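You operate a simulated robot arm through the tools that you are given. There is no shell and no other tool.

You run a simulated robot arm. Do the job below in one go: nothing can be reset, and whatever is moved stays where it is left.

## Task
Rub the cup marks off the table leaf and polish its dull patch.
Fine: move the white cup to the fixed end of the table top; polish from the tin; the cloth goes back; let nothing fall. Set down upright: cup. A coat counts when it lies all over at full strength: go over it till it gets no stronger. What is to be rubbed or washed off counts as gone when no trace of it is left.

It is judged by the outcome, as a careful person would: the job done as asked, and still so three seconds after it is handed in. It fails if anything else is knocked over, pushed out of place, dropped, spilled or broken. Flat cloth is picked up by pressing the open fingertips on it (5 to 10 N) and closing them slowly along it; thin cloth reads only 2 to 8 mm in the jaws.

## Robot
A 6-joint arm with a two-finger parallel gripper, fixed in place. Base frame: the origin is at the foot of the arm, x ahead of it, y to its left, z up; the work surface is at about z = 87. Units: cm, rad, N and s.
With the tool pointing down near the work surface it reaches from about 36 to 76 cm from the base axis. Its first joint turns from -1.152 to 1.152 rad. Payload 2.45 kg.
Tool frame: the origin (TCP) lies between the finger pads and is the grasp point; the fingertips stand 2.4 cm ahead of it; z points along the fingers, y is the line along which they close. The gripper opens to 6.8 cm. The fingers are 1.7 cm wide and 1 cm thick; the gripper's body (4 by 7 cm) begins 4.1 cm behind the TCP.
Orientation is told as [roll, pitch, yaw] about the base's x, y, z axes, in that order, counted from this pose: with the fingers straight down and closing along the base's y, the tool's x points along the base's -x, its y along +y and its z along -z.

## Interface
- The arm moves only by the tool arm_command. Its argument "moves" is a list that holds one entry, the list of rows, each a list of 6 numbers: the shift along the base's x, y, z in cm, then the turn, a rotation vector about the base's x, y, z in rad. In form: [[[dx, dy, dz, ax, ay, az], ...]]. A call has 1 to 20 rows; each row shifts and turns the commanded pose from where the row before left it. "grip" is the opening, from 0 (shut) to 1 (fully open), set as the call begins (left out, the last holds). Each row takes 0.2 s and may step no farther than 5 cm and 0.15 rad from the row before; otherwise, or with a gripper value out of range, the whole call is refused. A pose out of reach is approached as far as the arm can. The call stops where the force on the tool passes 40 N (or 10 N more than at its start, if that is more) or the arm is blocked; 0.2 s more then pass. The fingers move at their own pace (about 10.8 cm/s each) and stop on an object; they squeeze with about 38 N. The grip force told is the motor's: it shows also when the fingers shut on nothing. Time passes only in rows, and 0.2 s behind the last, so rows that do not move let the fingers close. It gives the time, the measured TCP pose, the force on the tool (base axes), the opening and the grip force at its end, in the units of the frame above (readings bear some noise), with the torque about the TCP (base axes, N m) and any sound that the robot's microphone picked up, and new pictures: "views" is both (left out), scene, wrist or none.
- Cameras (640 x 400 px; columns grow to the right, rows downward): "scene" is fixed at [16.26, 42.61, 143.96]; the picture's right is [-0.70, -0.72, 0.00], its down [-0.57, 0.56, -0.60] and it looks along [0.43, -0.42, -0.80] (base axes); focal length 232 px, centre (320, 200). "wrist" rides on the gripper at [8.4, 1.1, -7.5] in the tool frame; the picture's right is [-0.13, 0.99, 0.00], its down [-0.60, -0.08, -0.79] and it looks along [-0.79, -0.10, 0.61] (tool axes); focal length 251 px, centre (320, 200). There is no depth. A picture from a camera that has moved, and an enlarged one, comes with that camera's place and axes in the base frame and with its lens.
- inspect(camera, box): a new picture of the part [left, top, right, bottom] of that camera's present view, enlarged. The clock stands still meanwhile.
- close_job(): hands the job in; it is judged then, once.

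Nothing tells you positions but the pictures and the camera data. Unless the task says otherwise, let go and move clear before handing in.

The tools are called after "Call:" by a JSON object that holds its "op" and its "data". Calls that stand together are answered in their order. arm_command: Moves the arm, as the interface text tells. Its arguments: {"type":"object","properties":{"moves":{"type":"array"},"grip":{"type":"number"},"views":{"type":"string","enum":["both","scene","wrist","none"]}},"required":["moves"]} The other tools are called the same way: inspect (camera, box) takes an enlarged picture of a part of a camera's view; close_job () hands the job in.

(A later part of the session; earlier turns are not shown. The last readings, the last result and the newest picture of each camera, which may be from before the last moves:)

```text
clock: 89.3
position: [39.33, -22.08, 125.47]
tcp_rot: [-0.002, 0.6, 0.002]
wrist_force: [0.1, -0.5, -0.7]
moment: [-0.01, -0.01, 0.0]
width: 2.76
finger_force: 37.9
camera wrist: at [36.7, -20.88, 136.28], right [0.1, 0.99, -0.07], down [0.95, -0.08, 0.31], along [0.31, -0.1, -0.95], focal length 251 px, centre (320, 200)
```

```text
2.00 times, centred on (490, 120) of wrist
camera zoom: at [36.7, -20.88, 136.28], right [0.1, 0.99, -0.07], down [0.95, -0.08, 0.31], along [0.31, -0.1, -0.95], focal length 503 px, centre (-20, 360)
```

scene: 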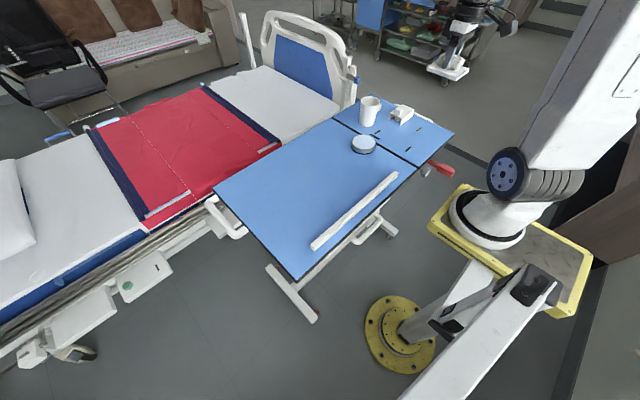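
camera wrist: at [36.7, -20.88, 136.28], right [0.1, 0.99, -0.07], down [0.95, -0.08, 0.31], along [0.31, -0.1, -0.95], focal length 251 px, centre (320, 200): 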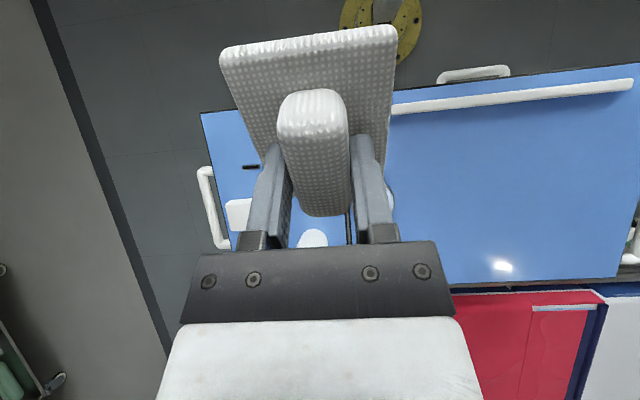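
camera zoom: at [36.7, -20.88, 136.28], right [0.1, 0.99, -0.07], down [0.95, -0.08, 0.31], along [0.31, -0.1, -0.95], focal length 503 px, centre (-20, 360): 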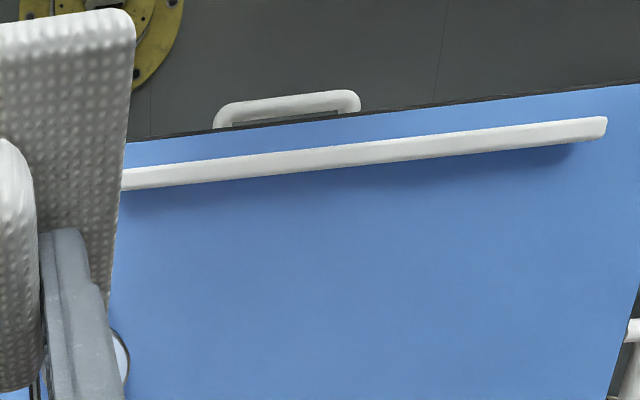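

Call:
{"op": "inspect", "data": {"camera": "wrist", "box": [400, 90, 640, 290]}}

Call:
{"op": "inspect", "data": {"camera": "wrist", "box": [440, 110, 580, 200]}}

Call:
{"op": "inspect", "data": {"camera": "wrist", "box": [380, 80, 640, 300]}}

```text
2.00 times, centred on (520, 190) of wrist
camera zoom: at [36.7, -20.88, 136.28], right [0.1, 0.99, -0.07], down [0.95, -0.08, 0.31], along [0.31, -0.1, -0.95], focal length 503 px, centre (-80, 220)
```

zoom: 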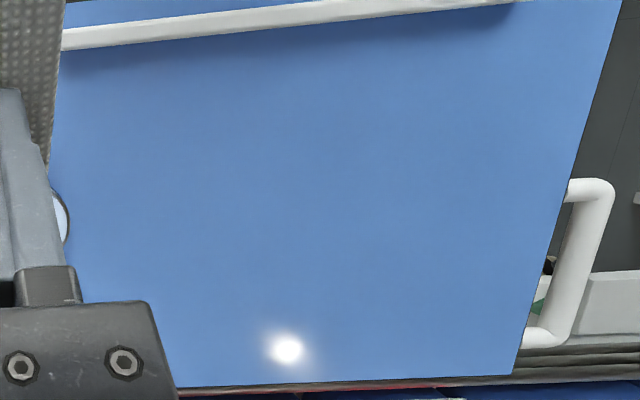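

```text
4.44 times, centred on (510, 155) of wrist
camera zoom: at [36.7, -20.88, 136.28], right [0.1, 0.99, -0.07], down [0.95, -0.08, 0.31], along [0.31, -0.1, -0.95], focal length 1118 px, centre (-524, 400)
```

zoom: 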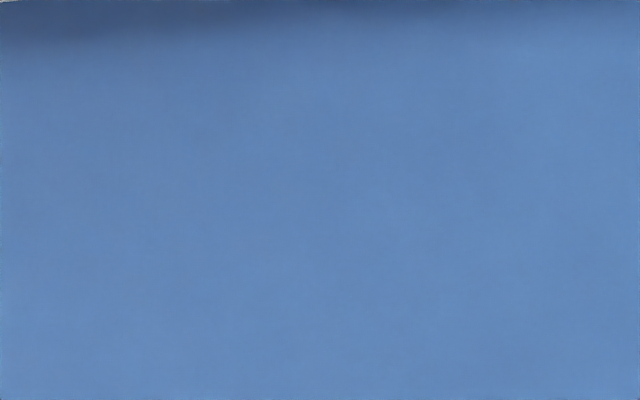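

```text
1.82 times, centred on (510, 190) of wrist
camera zoom: at [36.7, -20.88, 136.28], right [0.1, 0.99, -0.07], down [0.95, -0.08, 0.31], along [0.31, -0.1, -0.95], focal length 457 px, centre (-26, 218)
```

zoom: 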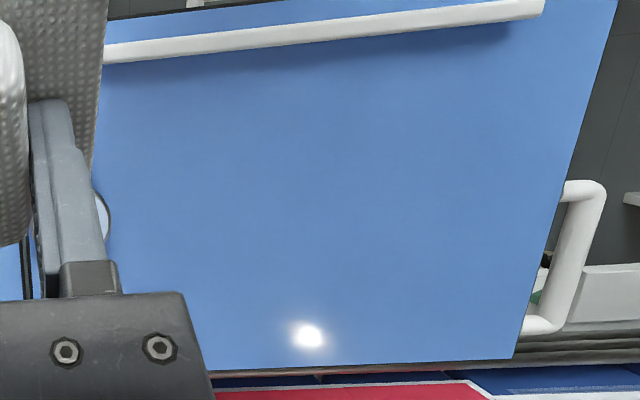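

There may be a faint greyer area around the middle of the leaf but it's too subtle from above. I'll look across the leaf at a low, grazing angle from the fixed end, where a lack of gloss shows better.

Call:
{"op": "arm_command", "data": {"moves": [[[0, -1.5, -4, 0, -0.15, 0], [0, -1.5, -4, 0, -0.15, 0], [0, -2, -4, 0, -0.15, 0], [0, -2, -4, 0, -0.15, 0], [0, -2, -4, 0, 0, 0.125], [0, -1, -3, 0, 0, 0.125], [0, -1, -1, 0, 0, 0.125], [0, 0, -1, 0, 0, 0.125], [0, 0, 0, 0, 0, 0]]], "views": "wrist"}}

Call:
{"op": "inspect", "data": {"camera": "wrist", "box": [420, 80, 640, 280]}}

```text
clock: 91.3
position: [39.51, -33.11, 100.68]
tcp_rot: [-0.001, 0.0, 0.506]
wrist_force: [0.0, -0.4, -0.5]
moment: [0.01, -0.03, -0.01]
width: 2.71
finger_force: 38.2
camera wrist: at [31.63, -36.28, 107.97], right [-0.37, 0.93, 0.0], down [0.57, 0.22, 0.79], along [0.74, 0.29, -0.61], focal length 251 px, centre (320, 200)
```

wrist: 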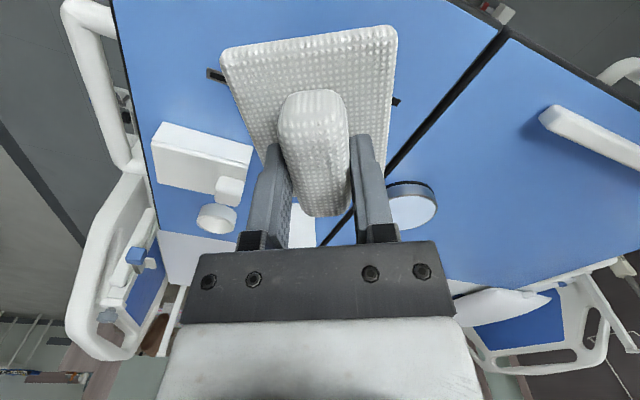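

```text
2.00 times, centred on (530, 180) of wrist
camera zoom: at [31.63, -36.28, 107.97], right [-0.37, 0.93, 0.0], down [0.57, 0.22, 0.79], along [0.74, 0.29, -0.61], focal length 503 px, centre (-100, 240)
```

zoom: 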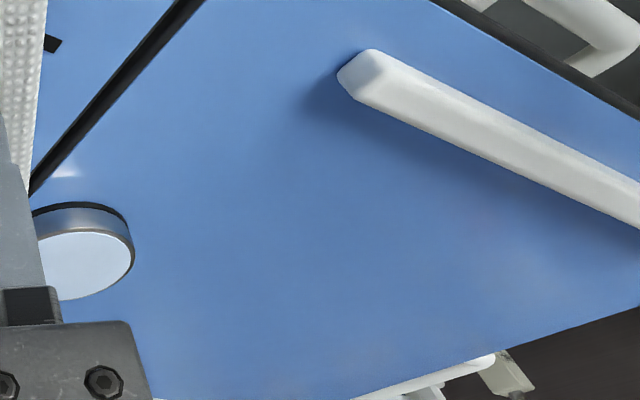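

Call:
{"op": "inspect", "data": {"camera": "scene", "box": [230, 110, 410, 230]}}

Call:
{"op": "inspect", "data": {"camera": "scene", "box": [150, 60, 500, 300]}}

Call:
{"op": "inspect", "data": {"camera": "scene", "box": [300, 140, 360, 200]}}

Call:
{"op": "inspect", "data": {"camera": "scene", "box": [330, 150, 390, 200]}}

```text
3.33 times, centred on (320, 170) of scene
camera zoom: at [16.26, 42.61, 143.96], right [-0.7, -0.72, 0.0], down [-0.57, 0.56, -0.6], along [0.43, -0.42, -0.8], focal length 774 px, centre (320, 300)
```

zoom: 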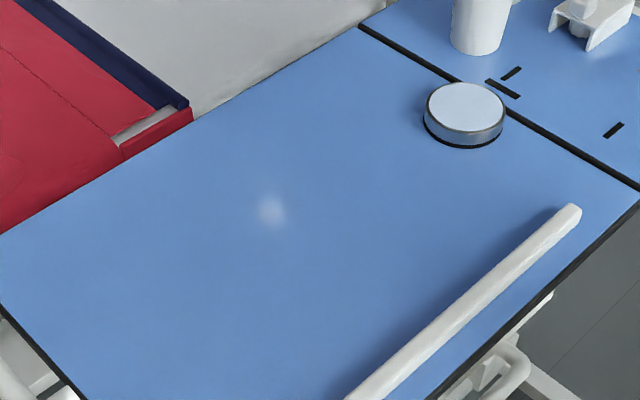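

```text
1.67 times, centred on (325, 180) of scene
camera zoom: at [16.26, 42.61, 143.96], right [-0.7, -0.72, 0.0], down [-0.57, 0.56, -0.6], along [0.43, -0.42, -0.8], focal length 387 px, centre (312, 233)
```

zoom: 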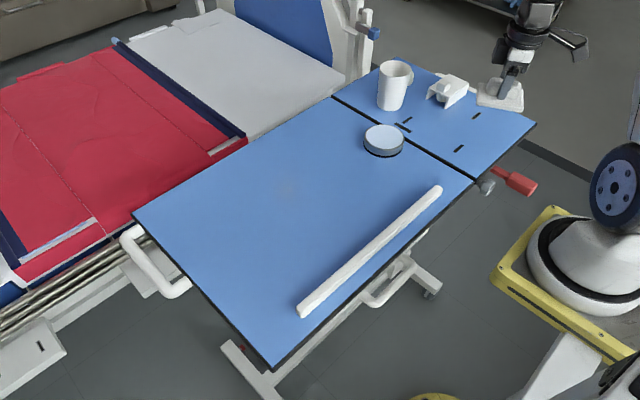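

```text
6.67 times, centred on (330, 170) of scene
camera zoom: at [16.26, 42.61, 143.96], right [-0.7, -0.72, 0.0], down [-0.57, 0.56, -0.6], along [0.43, -0.42, -0.8], focal length 1548 px, centre (253, 400)
```

zoom: 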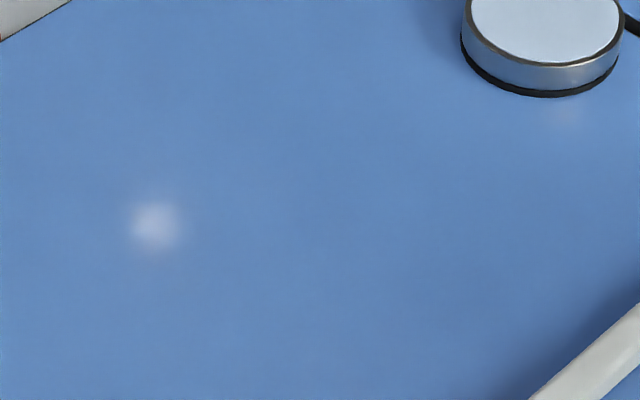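

```text
8.00 times, centred on (360, 175) of scene
camera zoom: at [16.26, 42.61, 143.96], right [-0.7, -0.72, 0.0], down [-0.57, 0.56, -0.6], along [0.43, -0.42, -0.8], focal length 1858 px, centre (0, 400)
```

zoom: 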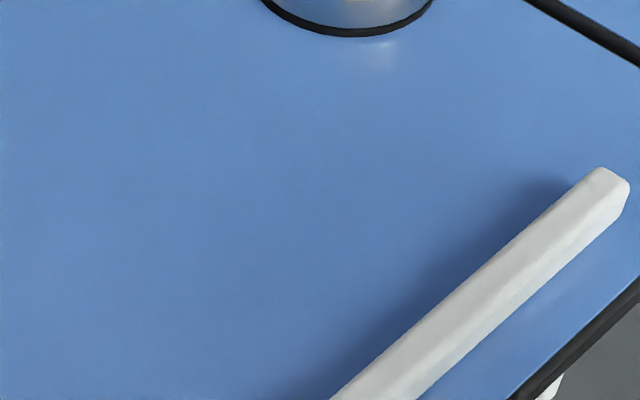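

Still inconclusive. I'll continue the reflection scan over the part of the leaf near the tin that I haven't covered, staying above the cup and tin.

Call:
{"op": "arm_command", "data": {"moves": [[[0, 3, 0.6, 0, 0, -0.127], [0, 3, 0.6, 0, 0, -0.127], [0, 3, 0.6, 0, 0, -0.127], [0, 3, 0.6, 0, 0, -0.125], [0, 0, 0, 0, 0, 0]]], "views": "wrist"}}

Call:
{"op": "arm_command", "data": {"moves": [[[3, 0, 0, 0, 0, 0], [3, 0, 0, 0, 0, 0], [0, 0, 0, 0, 0, 0]]], "views": "wrist"}}

Call:
{"op": "arm_command", "data": {"moves": [[[3, 1, 0, 0, 0, 0], [3, 1, 0, 0, 0, 0], [0, 0, 0, 0, 0, 0]]], "views": "wrist"}}

Call:
{"op": "arm_command", "data": {"moves": [[[3, 2, 0, 0, 0, 0], [3, 2, 0, 0, 0, 0], [0, 0, 0, 0, 0, 0]]], "views": "wrist"}}

```text
clock: 92.5
position: [39.62, -21.03, 103.2]
tcp_rot: [-0.004, 0.0, -0.003]
wrist_force: [0.2, -0.1, -0.9]
moment: [0.0, -0.02, -0.02]
width: 2.72
finger_force: 37.7
camera wrist: at [31.23, -19.9, 110.52], right [0.14, 0.99, 0.0], down [0.6, -0.08, 0.79], along [0.79, -0.11, -0.61], focal length 251 px, centre (320, 200)
```

wrist: 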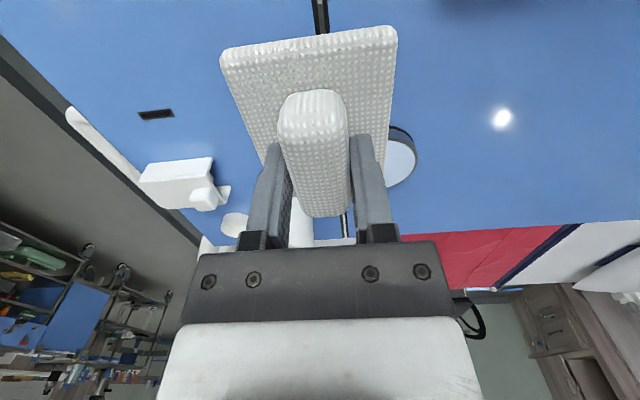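

```text
clock: 93.3
position: [45.48, -21.07, 103.11]
tcp_rot: [-0.002, 0.0, -0.002]
wrist_force: [-0.1, -0.6, -0.2]
moment: [-0.02, 0.02, 0.0]
width: 2.72
finger_force: 38.3
camera wrist: at [37.19, -19.91, 110.45], right [0.13, 0.99, 0.0], down [0.6, -0.08, 0.79], along [0.79, -0.11, -0.61], focal length 251 px, centre (320, 200)
```

wrist: 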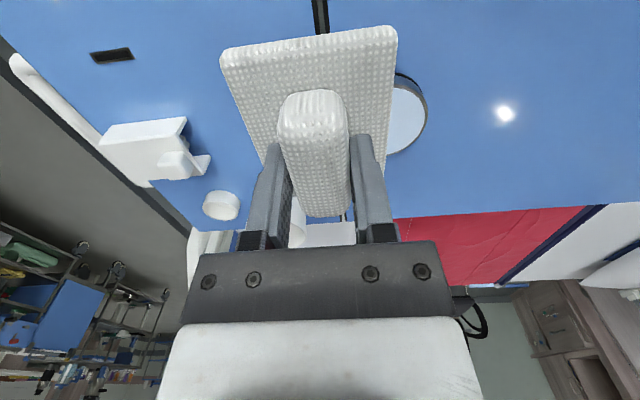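

```text
clock: 94.1
position: [51.75, -18.85, 103.0]
tcp_rot: [-0.004, 0.0, -0.005]
wrist_force: [-0.4, 0.4, -0.7]
moment: [0.0, 0.01, -0.01]
width: 2.74
finger_force: 37.5
camera wrist: at [43.33, -17.87, 110.38], right [0.13, 0.99, 0.0], down [0.6, -0.08, 0.79], along [0.79, -0.11, -0.61], focal length 251 px, centre (320, 200)
```

wrist: 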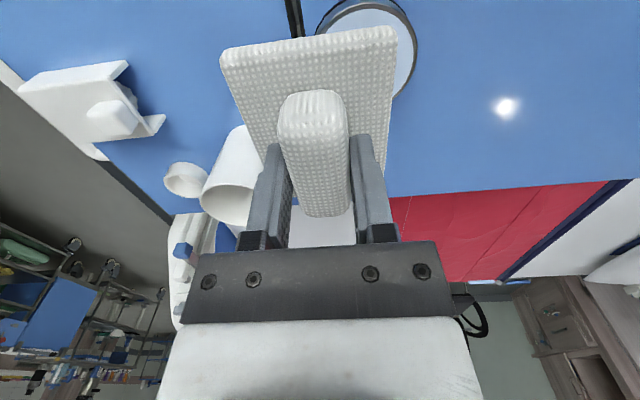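

```text
clock: 94.9
position: [57.8, -14.97, 103.14]
tcp_rot: [-0.003, -0.001, -0.003]
wrist_force: [-0.1, 0.2, -0.5]
moment: [-0.01, 0.0, 0.0]
width: 2.75
finger_force: 37.7
camera wrist: at [49.34, -13.81, 110.53], right [0.13, 0.99, 0.0], down [0.6, -0.08, 0.79], along [0.79, -0.11, -0.61], focal length 251 px, centre (320, 200)
```

wrist: 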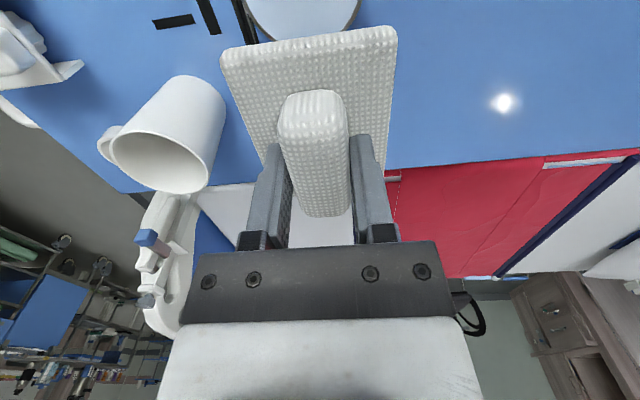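

The reflections stay crisp here too, so the patch must show in tone rather than gloss. I'll view the middle of the leaf from the far side, looking back towards the base.

Call:
{"op": "arm_command", "data": {"moves": [[[0.8, 1.6, 0, 0, 0, -0.143], [0.8, 1.6, 0, 0, 0, -0.143], [0.8, 1.6, 0, 0, 0, -0.143], [0.8, 1.6, 0, 0, 0, -0.143], [0.8, 1.6, 0, 0, 0, -0.143], [0.8, 1.6, 0, 0, 0, -0.143], [0.8, 1.6, 0, 0, 0, -0.143], [0.8, 1.6, 0, 0, 0, -0.143], [0.8, 1.6, 0, 0, 0, -0.143], [0.8, 1.6, 0, 0, 0, -0.143], [0, 0, 0, 0, 0, -0.143], [0, 0, 0, 0, 0, 0]]], "views": "both"}}

Call:
{"op": "inspect", "data": {"camera": "wrist", "box": [0, 0, 260, 220]}}

```text
clock: 97.5
position: [65.65, 0.84, 102.9]
tcp_rot: [-0.005, 0.0, -1.577]
wrist_force: [0.4, 0.7, -0.7]
moment: [-0.03, 0.01, 0.01]
width: 2.73
finger_force: 37.9
camera wrist: at [66.89, 9.25, 110.17], right [0.99, -0.14, 0.0], down [-0.08, -0.6, 0.79], along [-0.11, -0.79, -0.61], focal length 251 px, centre (320, 200)
```

scene: 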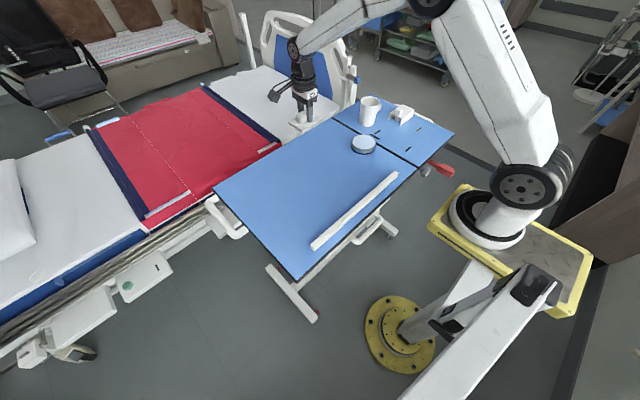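
wrist: 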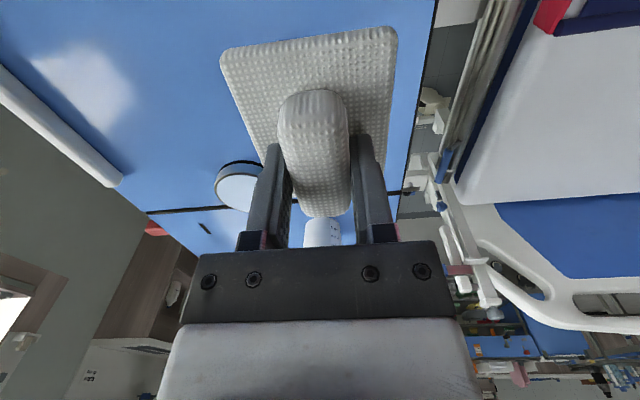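

```text
1.82 times, centred on (130, 110) of wrist
camera zoom: at [66.89, 9.25, 110.17], right [0.99, -0.14, 0.0], down [-0.08, -0.6, 0.79], along [-0.11, -0.79, -0.61], focal length 457 px, centre (666, 364)
```

zoom: 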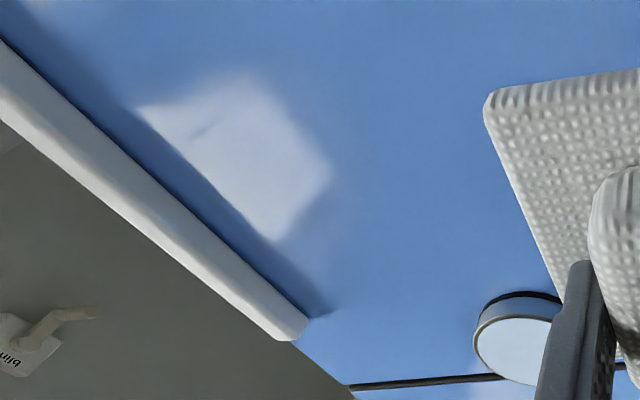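

The window's reflection is visible here as a large bright area – a good probe. I'll lower and shift so it sweeps across the middle of the leaf.

Call:
{"op": "arm_command", "data": {"moves": [[[0.5, 0, -3.5, 0, 0, 0], [0.5, 0, -3, 0, 0, 0], [0, 0, 0, 0, 0, 0]]], "views": "wrist"}}

Call:
{"op": "inspect", "data": {"camera": "wrist", "box": [0, 0, 240, 200]}}

Call:
{"op": "arm_command", "data": {"moves": [[[0, 3, 0, 0, 0, 0], [0, 3, 0, 0, 0, 0], [0, 0, 0, 0, 0, 0]]], "views": "wrist"}}

Call:
{"op": "inspect", "data": {"camera": "wrist", "box": [0, 0, 240, 200]}}

Call:
{"op": "arm_command", "data": {"moves": [[[0, 3, 0, 0, 0, 0], [0, 3, 0, 0, 0, 0], [0, 0, 0, 0, 0, 0]]], "views": "wrist"}}

Call:
{"op": "inspect", "data": {"camera": "wrist", "box": [0, 0, 240, 200]}}

```text
clock: 98.3
position: [66.54, 1.06, 96.32]
tcp_rot: [-0.001, 0.002, -1.576]
wrist_force: [-0.1, 0.6, -1.0]
moment: [0.02, 0.0, -0.01]
width: 2.76
finger_force: 37.9
camera wrist: at [67.82, 9.36, 103.64], right [0.99, -0.14, 0.0], down [-0.08, -0.6, 0.79], along [-0.11, -0.79, -0.61], focal length 251 px, centre (320, 200)
```

wrist: 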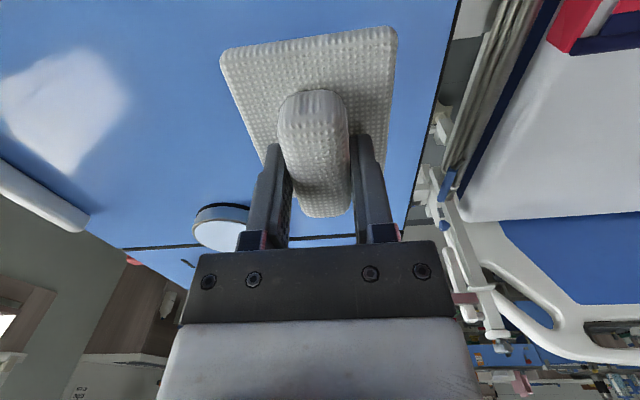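

```text
2.00 times, centred on (120, 100) of wrist
camera zoom: at [67.82, 9.36, 103.64], right [0.99, -0.14, 0.0], down [-0.08, -0.6, 0.79], along [-0.11, -0.79, -0.61], focal length 503 px, centre (720, 400)
```

zoom: 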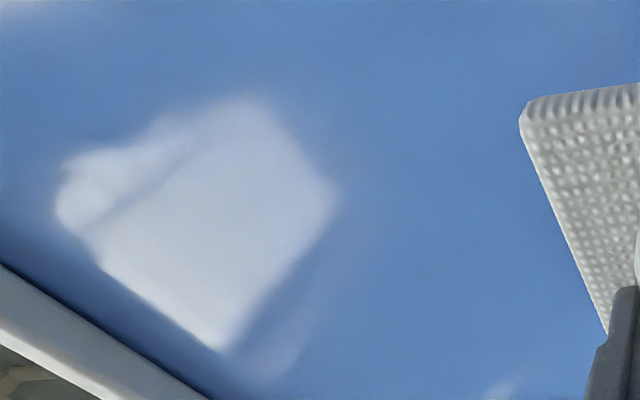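

```text
clock: 99.1
position: [66.43, 7.05, 96.67]
tcp_rot: [-0.003, -0.001, -1.577]
wrist_force: [0.4, -0.3, -0.7]
moment: [0.03, 0.01, -0.02]
width: 2.71
finger_force: 37.9
camera wrist: at [67.69, 15.41, 103.92], right [0.99, -0.14, 0.0], down [-0.08, -0.6, 0.79], along [-0.11, -0.79, -0.61], focal length 251 px, centre (320, 200)
```

wrist: 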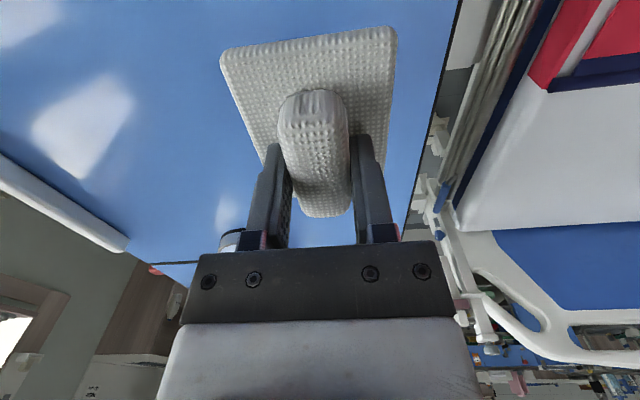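

```text
2.00 times, centred on (120, 100) of wrist
camera zoom: at [67.69, 15.41, 103.92], right [0.99, -0.14, 0.0], down [-0.08, -0.6, 0.79], along [-0.11, -0.79, -0.61], focal length 503 px, centre (720, 400)
```

zoom: 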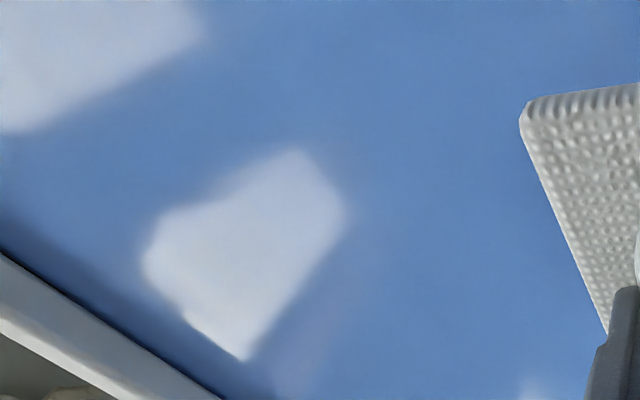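

```text
clock: 99.9
position: [66.44, 13.02, 96.85]
tcp_rot: [-0.003, 0.0, -1.576]
wrist_force: [0.9, 0.4, -1.0]
moment: [0.02, -0.01, 0.0]
width: 2.71
finger_force: 38.0
camera wrist: at [67.66, 21.28, 104.14], right [0.99, -0.13, 0.0], down [-0.08, -0.6, 0.79], along [-0.11, -0.79, -0.61], focal length 251 px, centre (320, 200)
```

wrist: 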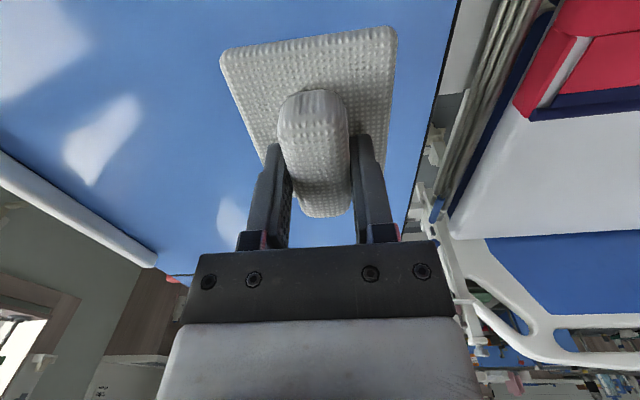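

```text
2.00 times, centred on (120, 100) of wrist
camera zoom: at [67.66, 21.28, 104.14], right [0.99, -0.13, 0.0], down [-0.08, -0.6, 0.79], along [-0.11, -0.79, -0.61], focal length 503 px, centre (720, 400)
```

zoom: 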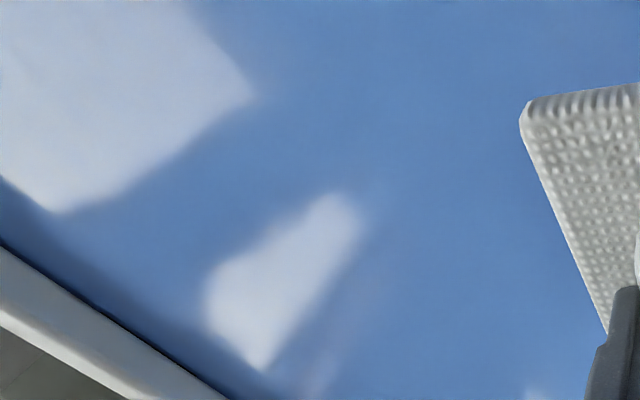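

The window reflection is clean over x 43–53, y -3–17. One place I haven't probed since rubbing is where the cup marks were, so I'll check lamp reflections there.

Call:
{"op": "arm_command", "data": {"moves": [[[-1.6, -0.8, 0.3, 0, 0, 0.143], [-1.6, -0.8, 0.3, 0, 0, 0.143], [-1.6, -0.8, 0.3, 0, 0, 0.143], [-1.6, -0.8, 0.3, 0, 0, 0.143], [-1.6, -0.8, 0.3, 0, 0, 0.143], [-1.6, -0.8, 0.3, 0, 0, 0.143], [-1.6, -0.8, 0.3, 0, 0, 0.143], [-1.6, -0.8, 0.3, 0, 0, 0.143], [-1.6, -0.8, 0.3, 0, 0, 0.143], [-1.6, -0.8, 0, 0, 0, 0.143], [-1.6, 0, 0, 0, 0, 0.146], [0, 0, 0, 0, 0, 0]]], "views": "wrist"}}

Call:
{"op": "inspect", "data": {"camera": "wrist", "box": [390, 0, 640, 200]}}

Call:
{"op": "arm_command", "data": {"moves": [[[3, 0, 0, 0, 0, 0], [3, 0, 0, 0, 0, 0], [0, 0, 0, 0, 0, 0]]], "views": "wrist"}}

Call:
{"op": "inspect", "data": {"camera": "wrist", "box": [390, 0, 640, 200]}}

Call:
{"op": "arm_command", "data": {"moves": [[[-1.5, 3, 0, 0, 0, 0], [-1.5, 3, 0, 0, 0, 0], [0, 0, 0, 0, 0, 0]]], "views": "wrist"}}

Call:
{"op": "inspect", "data": {"camera": "wrist", "box": [390, 0, 640, 200]}}

```text
clock: 102.5
position: [48.9, 4.77, 99.21]
tcp_rot: [-0.002, 0.0, 0.001]
wrist_force: [-1.0, 0.8, -1.4]
moment: [-0.02, 0.04, 0.01]
width: 2.71
finger_force: 38.1
camera wrist: at [40.57, 5.85, 106.56], right [0.13, 0.99, 0.0], down [0.6, -0.08, 0.79], along [0.79, -0.1, -0.61], focal length 251 px, centre (320, 200)
```

wrist: 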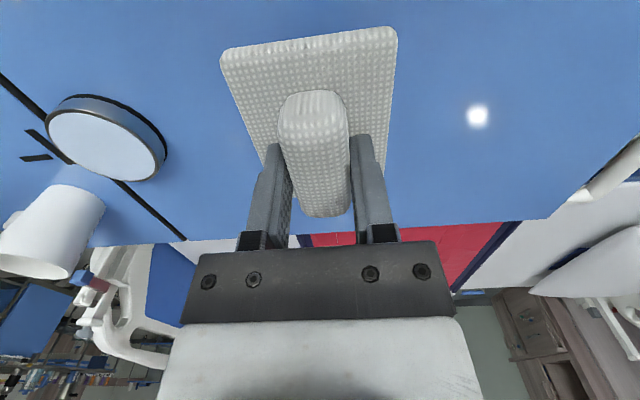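

```text
2.00 times, centred on (515, 100) of wrist
camera zoom: at [40.57, 5.85, 106.56], right [0.13, 0.99, 0.0], down [0.6, -0.08, 0.79], along [0.79, -0.1, -0.61], focal length 503 px, centre (-70, 400)
```

zoom: 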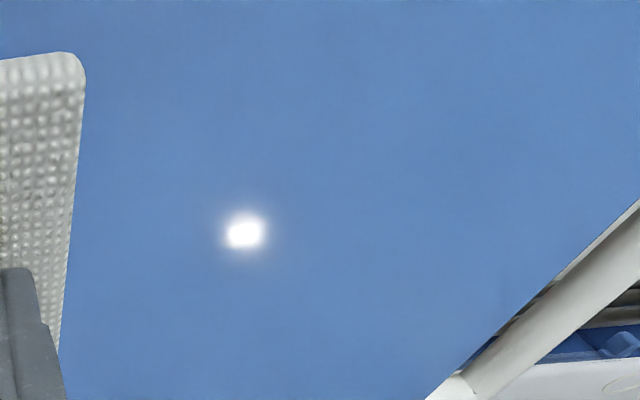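

```text
clock: 103.3
position: [55.13, 4.93, 99.27]
tcp_rot: [-0.005, 0.0, -0.001]
wrist_force: [0.2, 0.0, -0.5]
moment: [-0.06, 0.0, -0.02]
width: 2.76
finger_force: 37.8
camera wrist: at [46.83, 5.97, 106.56], right [0.13, 0.99, 0.0], down [0.6, -0.08, 0.79], along [0.79, -0.1, -0.61], focal length 251 px, centre (320, 200)
```

wrist: 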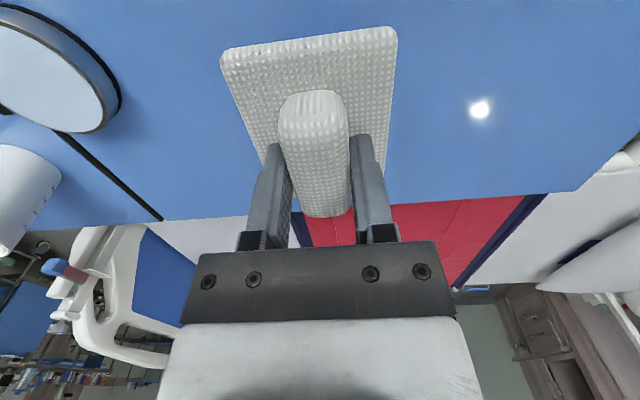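

```text
2.00 times, centred on (515, 100) of wrist
camera zoom: at [46.83, 5.97, 106.56], right [0.13, 0.99, 0.0], down [0.6, -0.08, 0.79], along [0.79, -0.1, -0.61], focal length 503 px, centre (-70, 400)
```

zoom: 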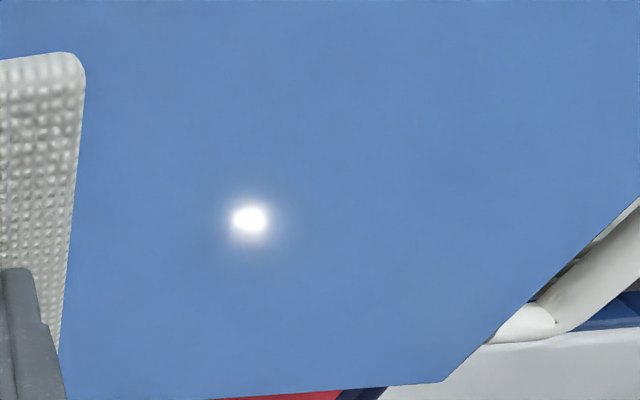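

```text
clock: 104.1
position: [51.94, 10.76, 99.08]
tcp_rot: [-0.004, 0.0, -0.003]
wrist_force: [-0.7, -0.1, -0.5]
moment: [0.0, 0.0, -0.01]
width: 2.72
finger_force: 38.3
camera wrist: at [43.68, 11.84, 106.54], right [0.13, 0.99, 0.0], down [0.6, -0.08, 0.79], along [0.79, -0.11, -0.61], focal length 251 px, centre (320, 200)
```

wrist: 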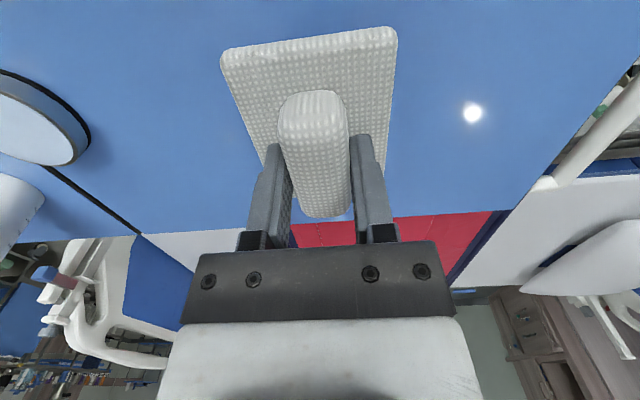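

```text
2.00 times, centred on (515, 100) of wrist
camera zoom: at [43.68, 11.84, 106.54], right [0.13, 0.99, 0.0], down [0.6, -0.08, 0.79], along [0.79, -0.11, -0.61], focal length 503 px, centre (-70, 400)
```

zoom: 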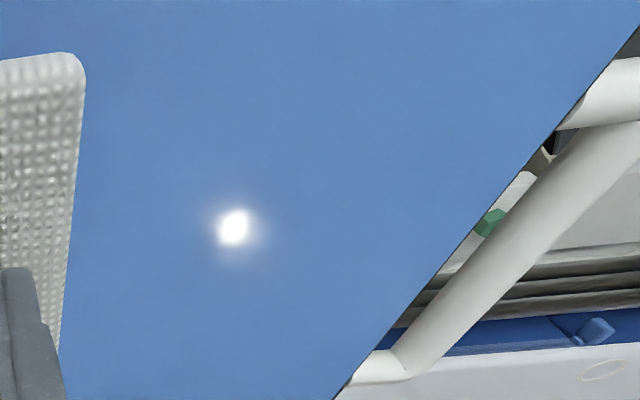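

The old mark area is glossy and clean. The dull patch is too faint to find by eye, so I'll take polish onto the cloth and watch where rubbing changes the surface; first above the tin, centred near (52.9, -15.2), top at z ≈ 90.

Call:
{"op": "arm_command", "data": {"moves": [[[0.1, -4, 0, 0, 0, 0], [0.1, -4, 0, 0, 0, 0], [0.1, -4, 0, 0, 0, 0], [0.1, -4, 0, 0, 0, 0], [0.1, -4, 0, 0, 0, 0], [0.1, -4, 0, 0, 0, 0], [0.2, -1.9, 0, 0, 0, 0], [0, 0, -2, 0, 0, 0], [0, 0, -1, 0, 0, 0], [0, 0, 0, 0, 0, 0]]], "views": "both"}}

Call:
{"op": "inspect", "data": {"camera": "scene", "box": [320, 90, 420, 170]}}

```text
clock: 106.3
position: [52.93, -14.77, 96.18]
tcp_rot: [-0.004, 0.0, -0.003]
wrist_force: [0.6, 0.5, -0.9]
moment: [0.01, -0.03, -0.01]
width: 2.72
finger_force: 37.6
camera wrist: at [44.55, -13.81, 103.55], right [0.13, 0.99, 0.0], down [0.6, -0.08, 0.79], along [0.79, -0.1, -0.61], focal length 251 px, centre (320, 200)
```

scene: 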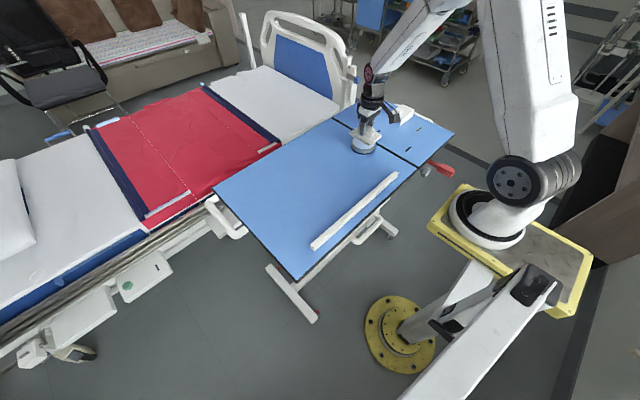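
wrist: 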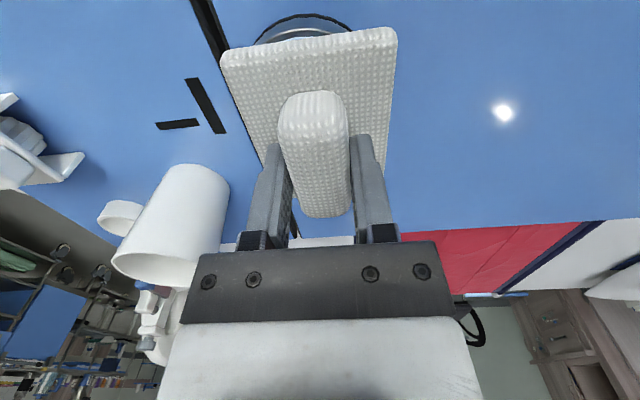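

```text
5.00 times, centred on (370, 130) of scene
camera zoom: at [16.26, 42.61, 143.96], right [-0.7, -0.72, 0.0], down [-0.57, 0.56, -0.6], along [0.43, -0.42, -0.8], focal length 1161 px, centre (70, 550)
```

zoom: 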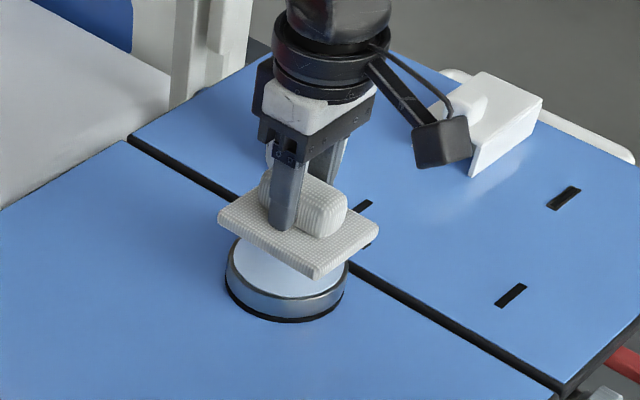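

Call:
{"op": "arm_command", "data": {"moves": [[[0, -0.2, -1, 0, 0, 0], [0, 0, -0.8, 0, 0, 0], [0, 0, -0.2, 0, 0, 0], [0, 0, 0, 0, 0, 0]]], "views": "none"}}

Call:
{"op": "arm_command", "data": {"moves": [[[0, 0, -0.1, 0, 0, 0], [0, 0, -0.1, 0, 0, 0], [0, 0, 0, 0, 0, 0]]], "views": "none"}}

Call:
{"op": "arm_command", "data": {"moves": [[[0, 0, -0.1, 0, 0, 0], [0, 0, -0.05, 0, 0, 0], [0, 0, 0, 0, 0, 0]]], "views": "none"}}

```text
clock: 107.3
position: [52.91, -15.38, 94.28]
tcp_rot: [-0.003, -0.001, -0.002]
wrist_force: [0.6, 1.2, -1.1]
moment: [0.01, 0.0, -0.01]
width: 2.72
finger_force: 37.9
```

```text
clock: 108.1
position: [52.83, -15.25, 94.01]
tcp_rot: [-0.004, -0.001, -0.001]
wrist_force: [-0.6, -0.1, -0.1]
moment: [-0.01, 0.02, 0.01]
width: 2.73
finger_force: 38.7
```

```text
clock: 108.9
position: [52.76, -15.35, 93.9]
tcp_rot: [-0.003, 0.0, -0.003]
wrist_force: [-0.1, 0.2, 0.2]
moment: [0.03, -0.03, 0.03]
width: 2.73
finger_force: 38.1
```

Call:
{"op": "arm_command", "data": {"moves": [[[0, 0, -0.1, 0, 0, 0], [0, 0, 0, 0, 0, 0]]], "views": "none"}}

Call:
{"op": "arm_command", "data": {"moves": [[[0, 0, -0.1, 0, 0, 0], [0, 0, 0, 0, 0, 0]]], "views": "none"}}

Call:
{"op": "arm_command", "data": {"moves": [[[0, 0, -0.07, 0, 0, 0], [0, 0, 0, 0, 0, 0]]], "views": "none"}}

```text
clock: 109.5
position: [52.81, -15.15, 93.8]
tcp_rot: [-0.004, 0.001, -0.002]
wrist_force: [-0.7, 0.6, -0.9]
moment: [-0.03, 0.0, -0.04]
width: 2.74
finger_force: 37.9
```

```text
clock: 110.1
position: [52.81, -15.21, 93.7]
tcp_rot: [-0.004, 0.0, -0.001]
wrist_force: [0.6, 0.4, -1.0]
moment: [0.0, 0.02, 0.02]
width: 2.72
finger_force: 38.6
```

```text
clock: 110.7
position: [52.73, -15.21, 93.63]
tcp_rot: [-0.003, 0.0, -0.004]
wrist_force: [0.1, -0.3, -0.2]
moment: [0.03, 0.04, -0.01]
width: 2.73
finger_force: 38.2
```

Call:
{"op": "arm_command", "data": {"moves": [[[0, 0, -0.08, 0, 0, 0], [0, 0, 0, 0, 0, 0]]], "views": "none"}}

Call:
{"op": "arm_command", "data": {"moves": [[[0, 0, -0.08, 0, 0, 0], [0, 0, 0, 0, 0, 0]]], "views": "none"}}

Call:
{"op": "inspect", "data": {"camera": "scene", "box": [330, 100, 410, 165]}}

```text
clock: 111.3
position: [52.75, -15.28, 93.61]
tcp_rot: [-0.003, 0.0, -0.002]
wrist_force: [1.1, -0.2, -1.0]
moment: [0.02, 0.04, 0.04]
width: 2.73
finger_force: 38.2
```

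```text
clock: 111.9
position: [52.65, -15.34, 93.49]
tcp_rot: [-0.003, 0.0, -0.001]
wrist_force: [0.5, 0.1, -0.4]
moment: [0.05, 0.01, 0.01]
width: 2.7
finger_force: 38.0
```

```text
6.15 times, centred on (370, 132) of scene
camera zoom: at [16.26, 42.61, 143.96], right [-0.7, -0.72, 0.0], down [-0.57, 0.56, -0.6], along [0.43, -0.42, -0.8], focal length 1429 px, centre (12, 615)
```

zoom: 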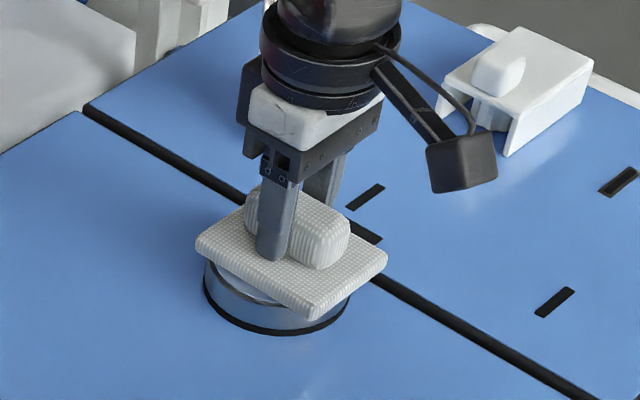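

Call:
{"op": "arm_command", "data": {"moves": [[[0, 0, -0.08, 0, 0, 0], [0, 0, 0, 0, 0, 0]]], "views": "none"}}

Call:
{"op": "arm_command", "data": {"moves": [[[0, 0, -0.08, 0, 0, 0], [0, 0, 0, 0, 0, 0]]], "views": "none"}}

Call:
{"op": "arm_command", "data": {"moves": [[[0, 0, -0.08, 0, 0, 0], [0, 0, 0, 0, 0, 0]]], "views": "none"}}

```text
clock: 112.5
position: [52.75, -15.35, 93.32]
tcp_rot: [-0.003, 0.0, -0.002]
wrist_force: [1.1, 0.4, -0.8]
moment: [-0.02, 0.02, 0.0]
width: 2.72
finger_force: 38.1
```

```text
clock: 113.1
position: [52.73, -15.26, 93.3]
tcp_rot: [-0.004, 0.0, -0.002]
wrist_force: [-0.6, -0.5, -0.4]
moment: [0.0, 0.0, -0.01]
width: 2.72
finger_force: 38.2
```

```text
clock: 113.7
position: [52.71, -15.29, 93.37]
tcp_rot: [-0.004, 0.001, -0.001]
wrist_force: [-0.5, -0.1, -0.5]
moment: [0.02, -0.01, 0.01]
width: 2.73
finger_force: 37.8
```

Call:
{"op": "arm_command", "data": {"moves": [[[0, 0, -0.08, 0, 0, 0], [0, 0, 0, 0, 0, 0]]], "views": "none"}}

Call:
{"op": "arm_command", "data": {"moves": [[[0, 0, -0.08, 0, 0, 0], [0, 0, 0, 0, 0, 0]]], "views": "none"}}

Call:
{"op": "arm_command", "data": {"moves": [[[0, 0, -0.06, 0, 0, 0], [0, 0, 0, 0, 0, 0]]], "views": "none"}}

Call:
{"op": "inspect", "data": {"camera": "scene", "box": [330, 100, 410, 165]}}

```text
clock: 114.3
position: [52.82, -15.35, 93.07]
tcp_rot: [-0.003, -0.001, -0.002]
wrist_force: [-0.8, 0.0, -0.6]
moment: [0.03, -0.05, -0.01]
width: 2.73
finger_force: 37.9
```

```text
clock: 114.9
position: [52.79, -15.32, 93.01]
tcp_rot: [-0.003, 0.002, -0.002]
wrist_force: [-0.3, -0.3, -0.2]
moment: [-0.02, 0.0, 0.03]
width: 2.72
finger_force: 37.5
```

```text
clock: 115.5
position: [52.8, -15.33, 92.98]
tcp_rot: [-0.004, -0.001, -0.001]
wrist_force: [-0.4, -0.2, -0.2]
moment: [0.01, 0.02, 0.02]
width: 2.73
finger_force: 37.6
```

```text
6.15 times, centred on (370, 132) of scene
camera zoom: at [16.26, 42.61, 143.96], right [-0.7, -0.72, 0.0], down [-0.57, 0.56, -0.6], along [0.43, -0.42, -0.8], focal length 1429 px, centre (12, 615)
```

zoom: 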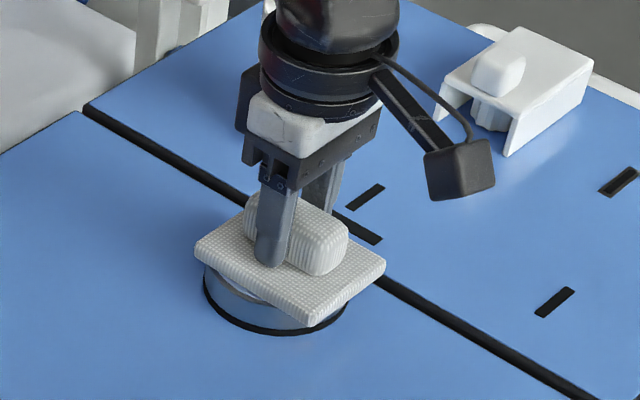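

Call:
{"op": "arm_command", "data": {"moves": [[[0, 0, -0.08, 0, 0, 0], [0, 0, 0, 0, 0, 0]]], "views": "none"}}

Call:
{"op": "arm_command", "data": {"moves": [[[0, 0, -0.08, 0, 0, 0], [0, 0, 0, 0, 0, 0]]], "views": "none"}}

Call:
{"op": "arm_command", "data": {"moves": [[[0, 0, -0.08, 0, 0, 0], [0, 0, 0, 0, 0, 0]]], "views": "none"}}

Call:
{"op": "arm_command", "data": {"moves": [[[0, 0, -0.08, 0, 0, 0], [0, 0, 0, 0, 0, 0]]], "views": "none"}}

```text
clock: 116.1
position: [52.84, -15.3, 92.96]
tcp_rot: [-0.004, 0.0, -0.003]
wrist_force: [-0.1, 0.1, -0.2]
moment: [0.01, -0.03, 0.01]
width: 2.71
finger_force: 37.9
```

```text
clock: 116.7
position: [52.9, -15.22, 92.91]
tcp_rot: [-0.003, -0.001, -0.001]
wrist_force: [-2.2, -0.8, 8.5]
moment: [0.15, 0.29, 0.06]
width: 2.74
finger_force: 37.6
```

```text
clock: 117.3
position: [52.75, -15.29, 92.8]
tcp_rot: [-0.004, -0.003, -0.002]
wrist_force: [-4.8, 3.2, 26.0]
moment: [0.26, 0.48, 0.04]
width: 2.73
finger_force: 38.1
```

```text
clock: 117.8
position: [52.71, -15.25, 92.93]
tcp_rot: [-0.004, -0.002, -0.001]
wrist_force: [-5.0, 2.5, 9.5]
moment: [0.12, 0.26, 0.04]
width: 2.76
finger_force: 37.7
stopped in row 2: the force on the tool passed its limit at 41 N (the readings are from after the stop); the commanded pose is now the measured one
```

Contact with the tin at a firm press (up to about 40 N, now 10). I lift straight up and check the tin.

Call:
{"op": "arm_command", "data": {"moves": [[[0, 0, 0, 0, 0, 0], [0, 0, 0.5, 0, 0, 0], [0, 0, 1.5, 0, 0, 0], [0, 0, 3, 0, 0, 0], [0, 4, 0, 0, 0, 0], [0, 4, 0, 0, 0, 0], [0, 4, 0, 0, 0, 0], [0, 0, 0, 0, 0, 0]]], "views": "both"}}

Call:
{"op": "inspect", "data": {"camera": "scene", "box": [310, 90, 420, 175]}}

Call:
{"op": "inspect", "data": {"camera": "wrist", "box": [60, 0, 320, 200]}}

```text
clock: 119.6
position: [52.83, -3.31, 97.76]
tcp_rot: [-0.004, -0.003, -0.003]
wrist_force: [0.0, 0.2, -0.1]
moment: [-0.01, -0.03, -0.02]
width: 2.72
finger_force: 37.8
camera wrist: at [44.49, -2.16, 104.99], right [0.13, 0.99, 0.0], down [0.6, -0.08, 0.8], along [0.79, -0.11, -0.61], focal length 251 px, centre (320, 200)
```

scene: 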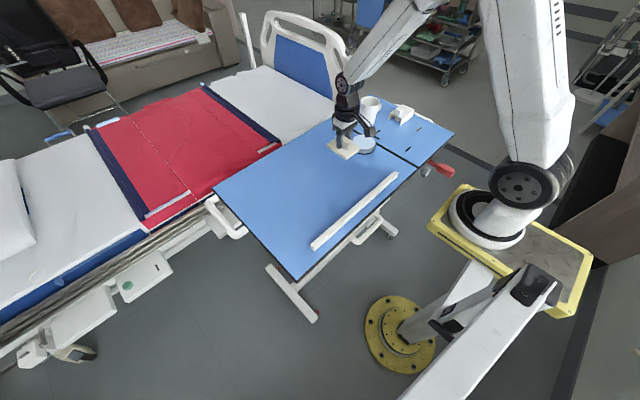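
wrist: 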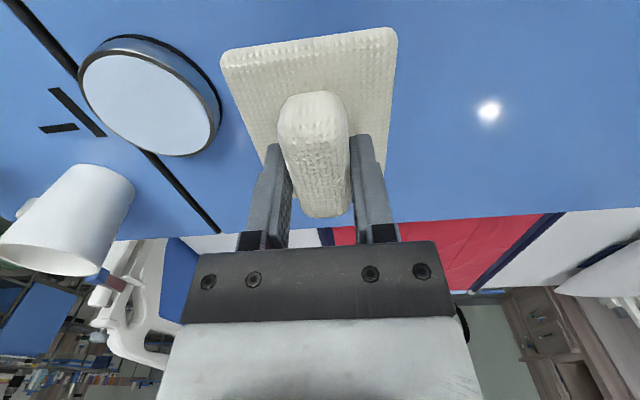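

```text
4.71 times, centred on (365, 132) of scene
camera zoom: at [16.26, 42.61, 143.96], right [-0.7, -0.72, 0.0], down [-0.57, 0.56, -0.6], along [0.43, -0.42, -0.8], focal length 1093 px, centre (108, 518)
```

zoom: 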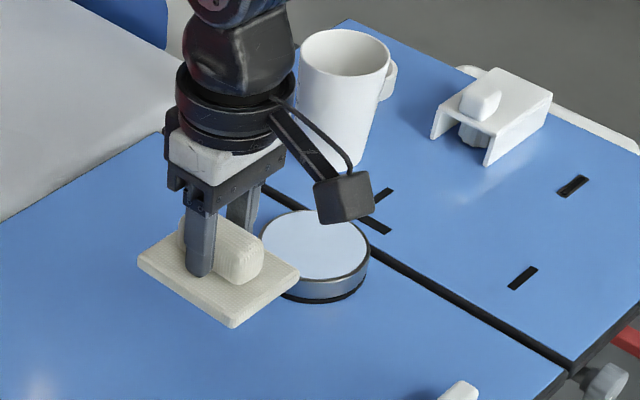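

```text
2.00 times, centred on (190, 100) of wrist
camera zoom: at [44.49, -2.16, 104.99], right [0.13, 0.99, 0.0], down [0.6, -0.08, 0.8], along [0.79, -0.11, -0.61], focal length 503 px, centre (580, 400)
```

zoom: 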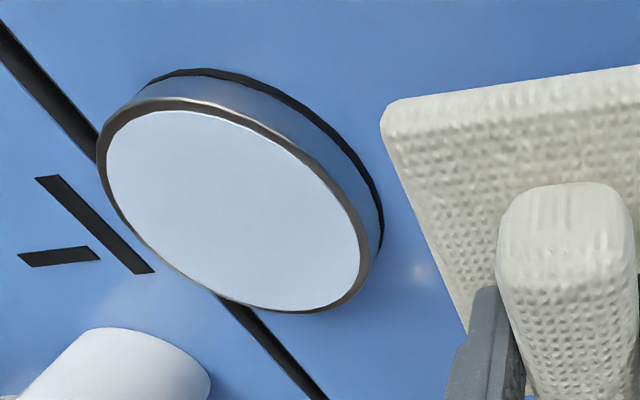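

The cloth has turned creamy, so it took up polish; tin, cup and the rest are undisturbed. I'll lower it onto the middle of the leaf and rub, watching for a change.

Call:
{"op": "arm_command", "data": {"moves": [[[0, 0.5, -3, 0, 0, 0], [0, 0.5, -3, 0, 0, 0], [0, 0, -0.7, 0, 0, 0], [0, 0, -0.2, 0, 0, 0], [0, 0, 0, 0, 0, 0]]], "views": "none"}}

Call:
{"op": "arm_command", "data": {"moves": [[[0, 0, -0.08, 0, 0, 0], [0, 0, 0, 0, 0, 0]]], "views": "none"}}

Call:
{"op": "arm_command", "data": {"moves": [[[0, 0, -0.06, 0, 0, 0], [0, 0, 0, 0, 0, 0]]], "views": "none"}}

```text
clock: 120.8
position: [52.67, -2.15, 90.84]
tcp_rot: [-0.004, -0.004, -0.002]
wrist_force: [-0.1, -0.2, -0.6]
moment: [0.0, 0.05, -0.01]
width: 2.71
finger_force: 38.2
```

```text
clock: 121.4
position: [52.89, -2.21, 90.73]
tcp_rot: [-0.004, -0.005, -0.002]
wrist_force: [0.4, 0.2, -1.2]
moment: [-0.02, 0.01, 0.0]
width: 2.72
finger_force: 37.9
```

```text
clock: 122.0
position: [52.88, -2.31, 90.68]
tcp_rot: [-0.003, -0.003, -0.002]
wrist_force: [0.5, 1.0, 0.0]
moment: [0.02, 0.0, -0.04]
width: 2.74
finger_force: 38.0
```

Call:
{"op": "arm_command", "data": {"moves": [[[0, 0, -0.06, 0, 0, 0], [0, 0, 0, 0, 0, 0]]], "views": "none"}}

Call:
{"op": "arm_command", "data": {"moves": [[[0, 0, -0.05, 0, 0, 0], [0, 0, 0, 0, 0, 0]]], "views": "none"}}

```text
clock: 122.6
position: [52.94, -2.32, 90.81]
tcp_rot: [-0.003, -0.004, -0.001]
wrist_force: [-1.5, 0.7, -0.6]
moment: [-0.02, 0.0, -0.01]
width: 2.72
finger_force: 38.5
```

```text
clock: 123.2
position: [52.9, -2.28, 90.72]
tcp_rot: [-0.003, -0.004, -0.002]
wrist_force: [-2.0, 1.2, 11.4]
moment: [0.33, 0.45, 0.03]
width: 2.76
finger_force: 37.9
```

Call:
{"op": "arm_command", "data": {"moves": [[[0, 1.5, 0, 0, 0, 0], [0, 1.5, 0, 0, 0, 0], [0, 1.5, 0, 0, 0, 0], [0, 1.5, 0, 0, 0, 0], [0, 1.5, 0, 0, 0, 0], [0, 1.5, 0, 0, 0, 0], [0, 1.5, 0, 0, 0, 0], [0, 1.5, 0, 0, 0, 0], [0, 1.5, 0, 0, 0, 0], [0, 1.5, 0, 0, 0, 0], [0, 0, 0, 0, 0, 0]]], "views": "both"}}

Call:
{"op": "inspect", "data": {"camera": "scene", "box": [250, 110, 410, 220]}}

```text
clock: 125.6
position: [52.87, 12.78, 90.79]
tcp_rot: [-0.003, -0.001, 0.0]
wrist_force: [0.2, -1.0, -0.8]
moment: [-0.04, -0.01, -0.02]
width: 2.74
finger_force: 38.1
camera wrist: at [44.54, 13.88, 98.02], right [0.13, 0.99, 0.0], down [0.6, -0.08, 0.8], along [0.79, -0.11, -0.61], focal length 251 px, centre (320, 200)
```

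scene: 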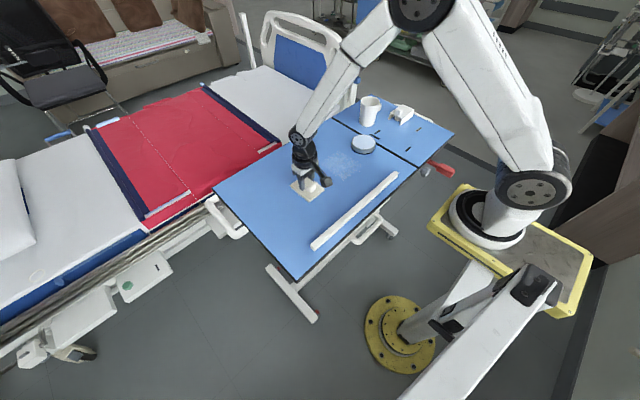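
wrist: 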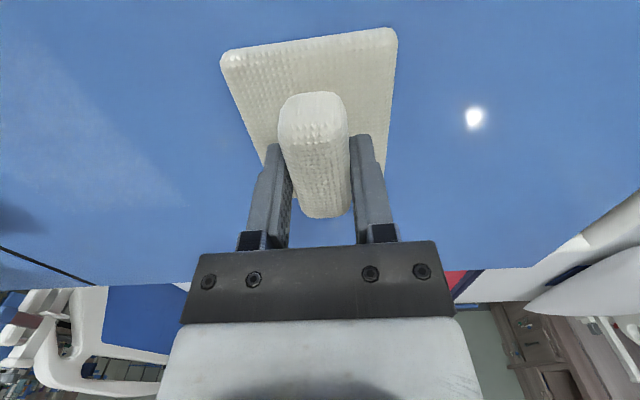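

```text
3.64 times, centred on (330, 165) of scene
camera zoom: at [16.26, 42.61, 143.96], right [-0.7, -0.72, 0.0], down [-0.57, 0.56, -0.6], along [0.43, -0.42, -0.8], focal length 845 px, centre (284, 327)
```

zoom: 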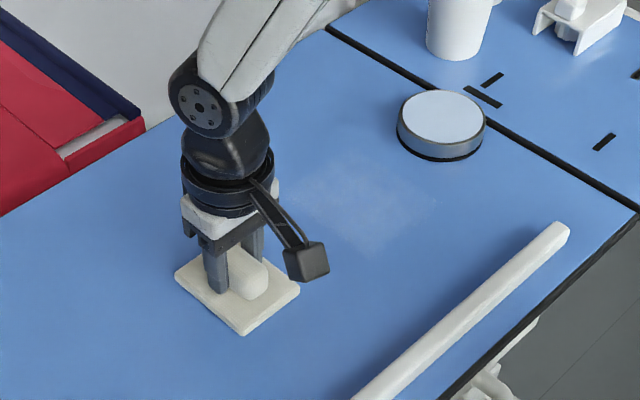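

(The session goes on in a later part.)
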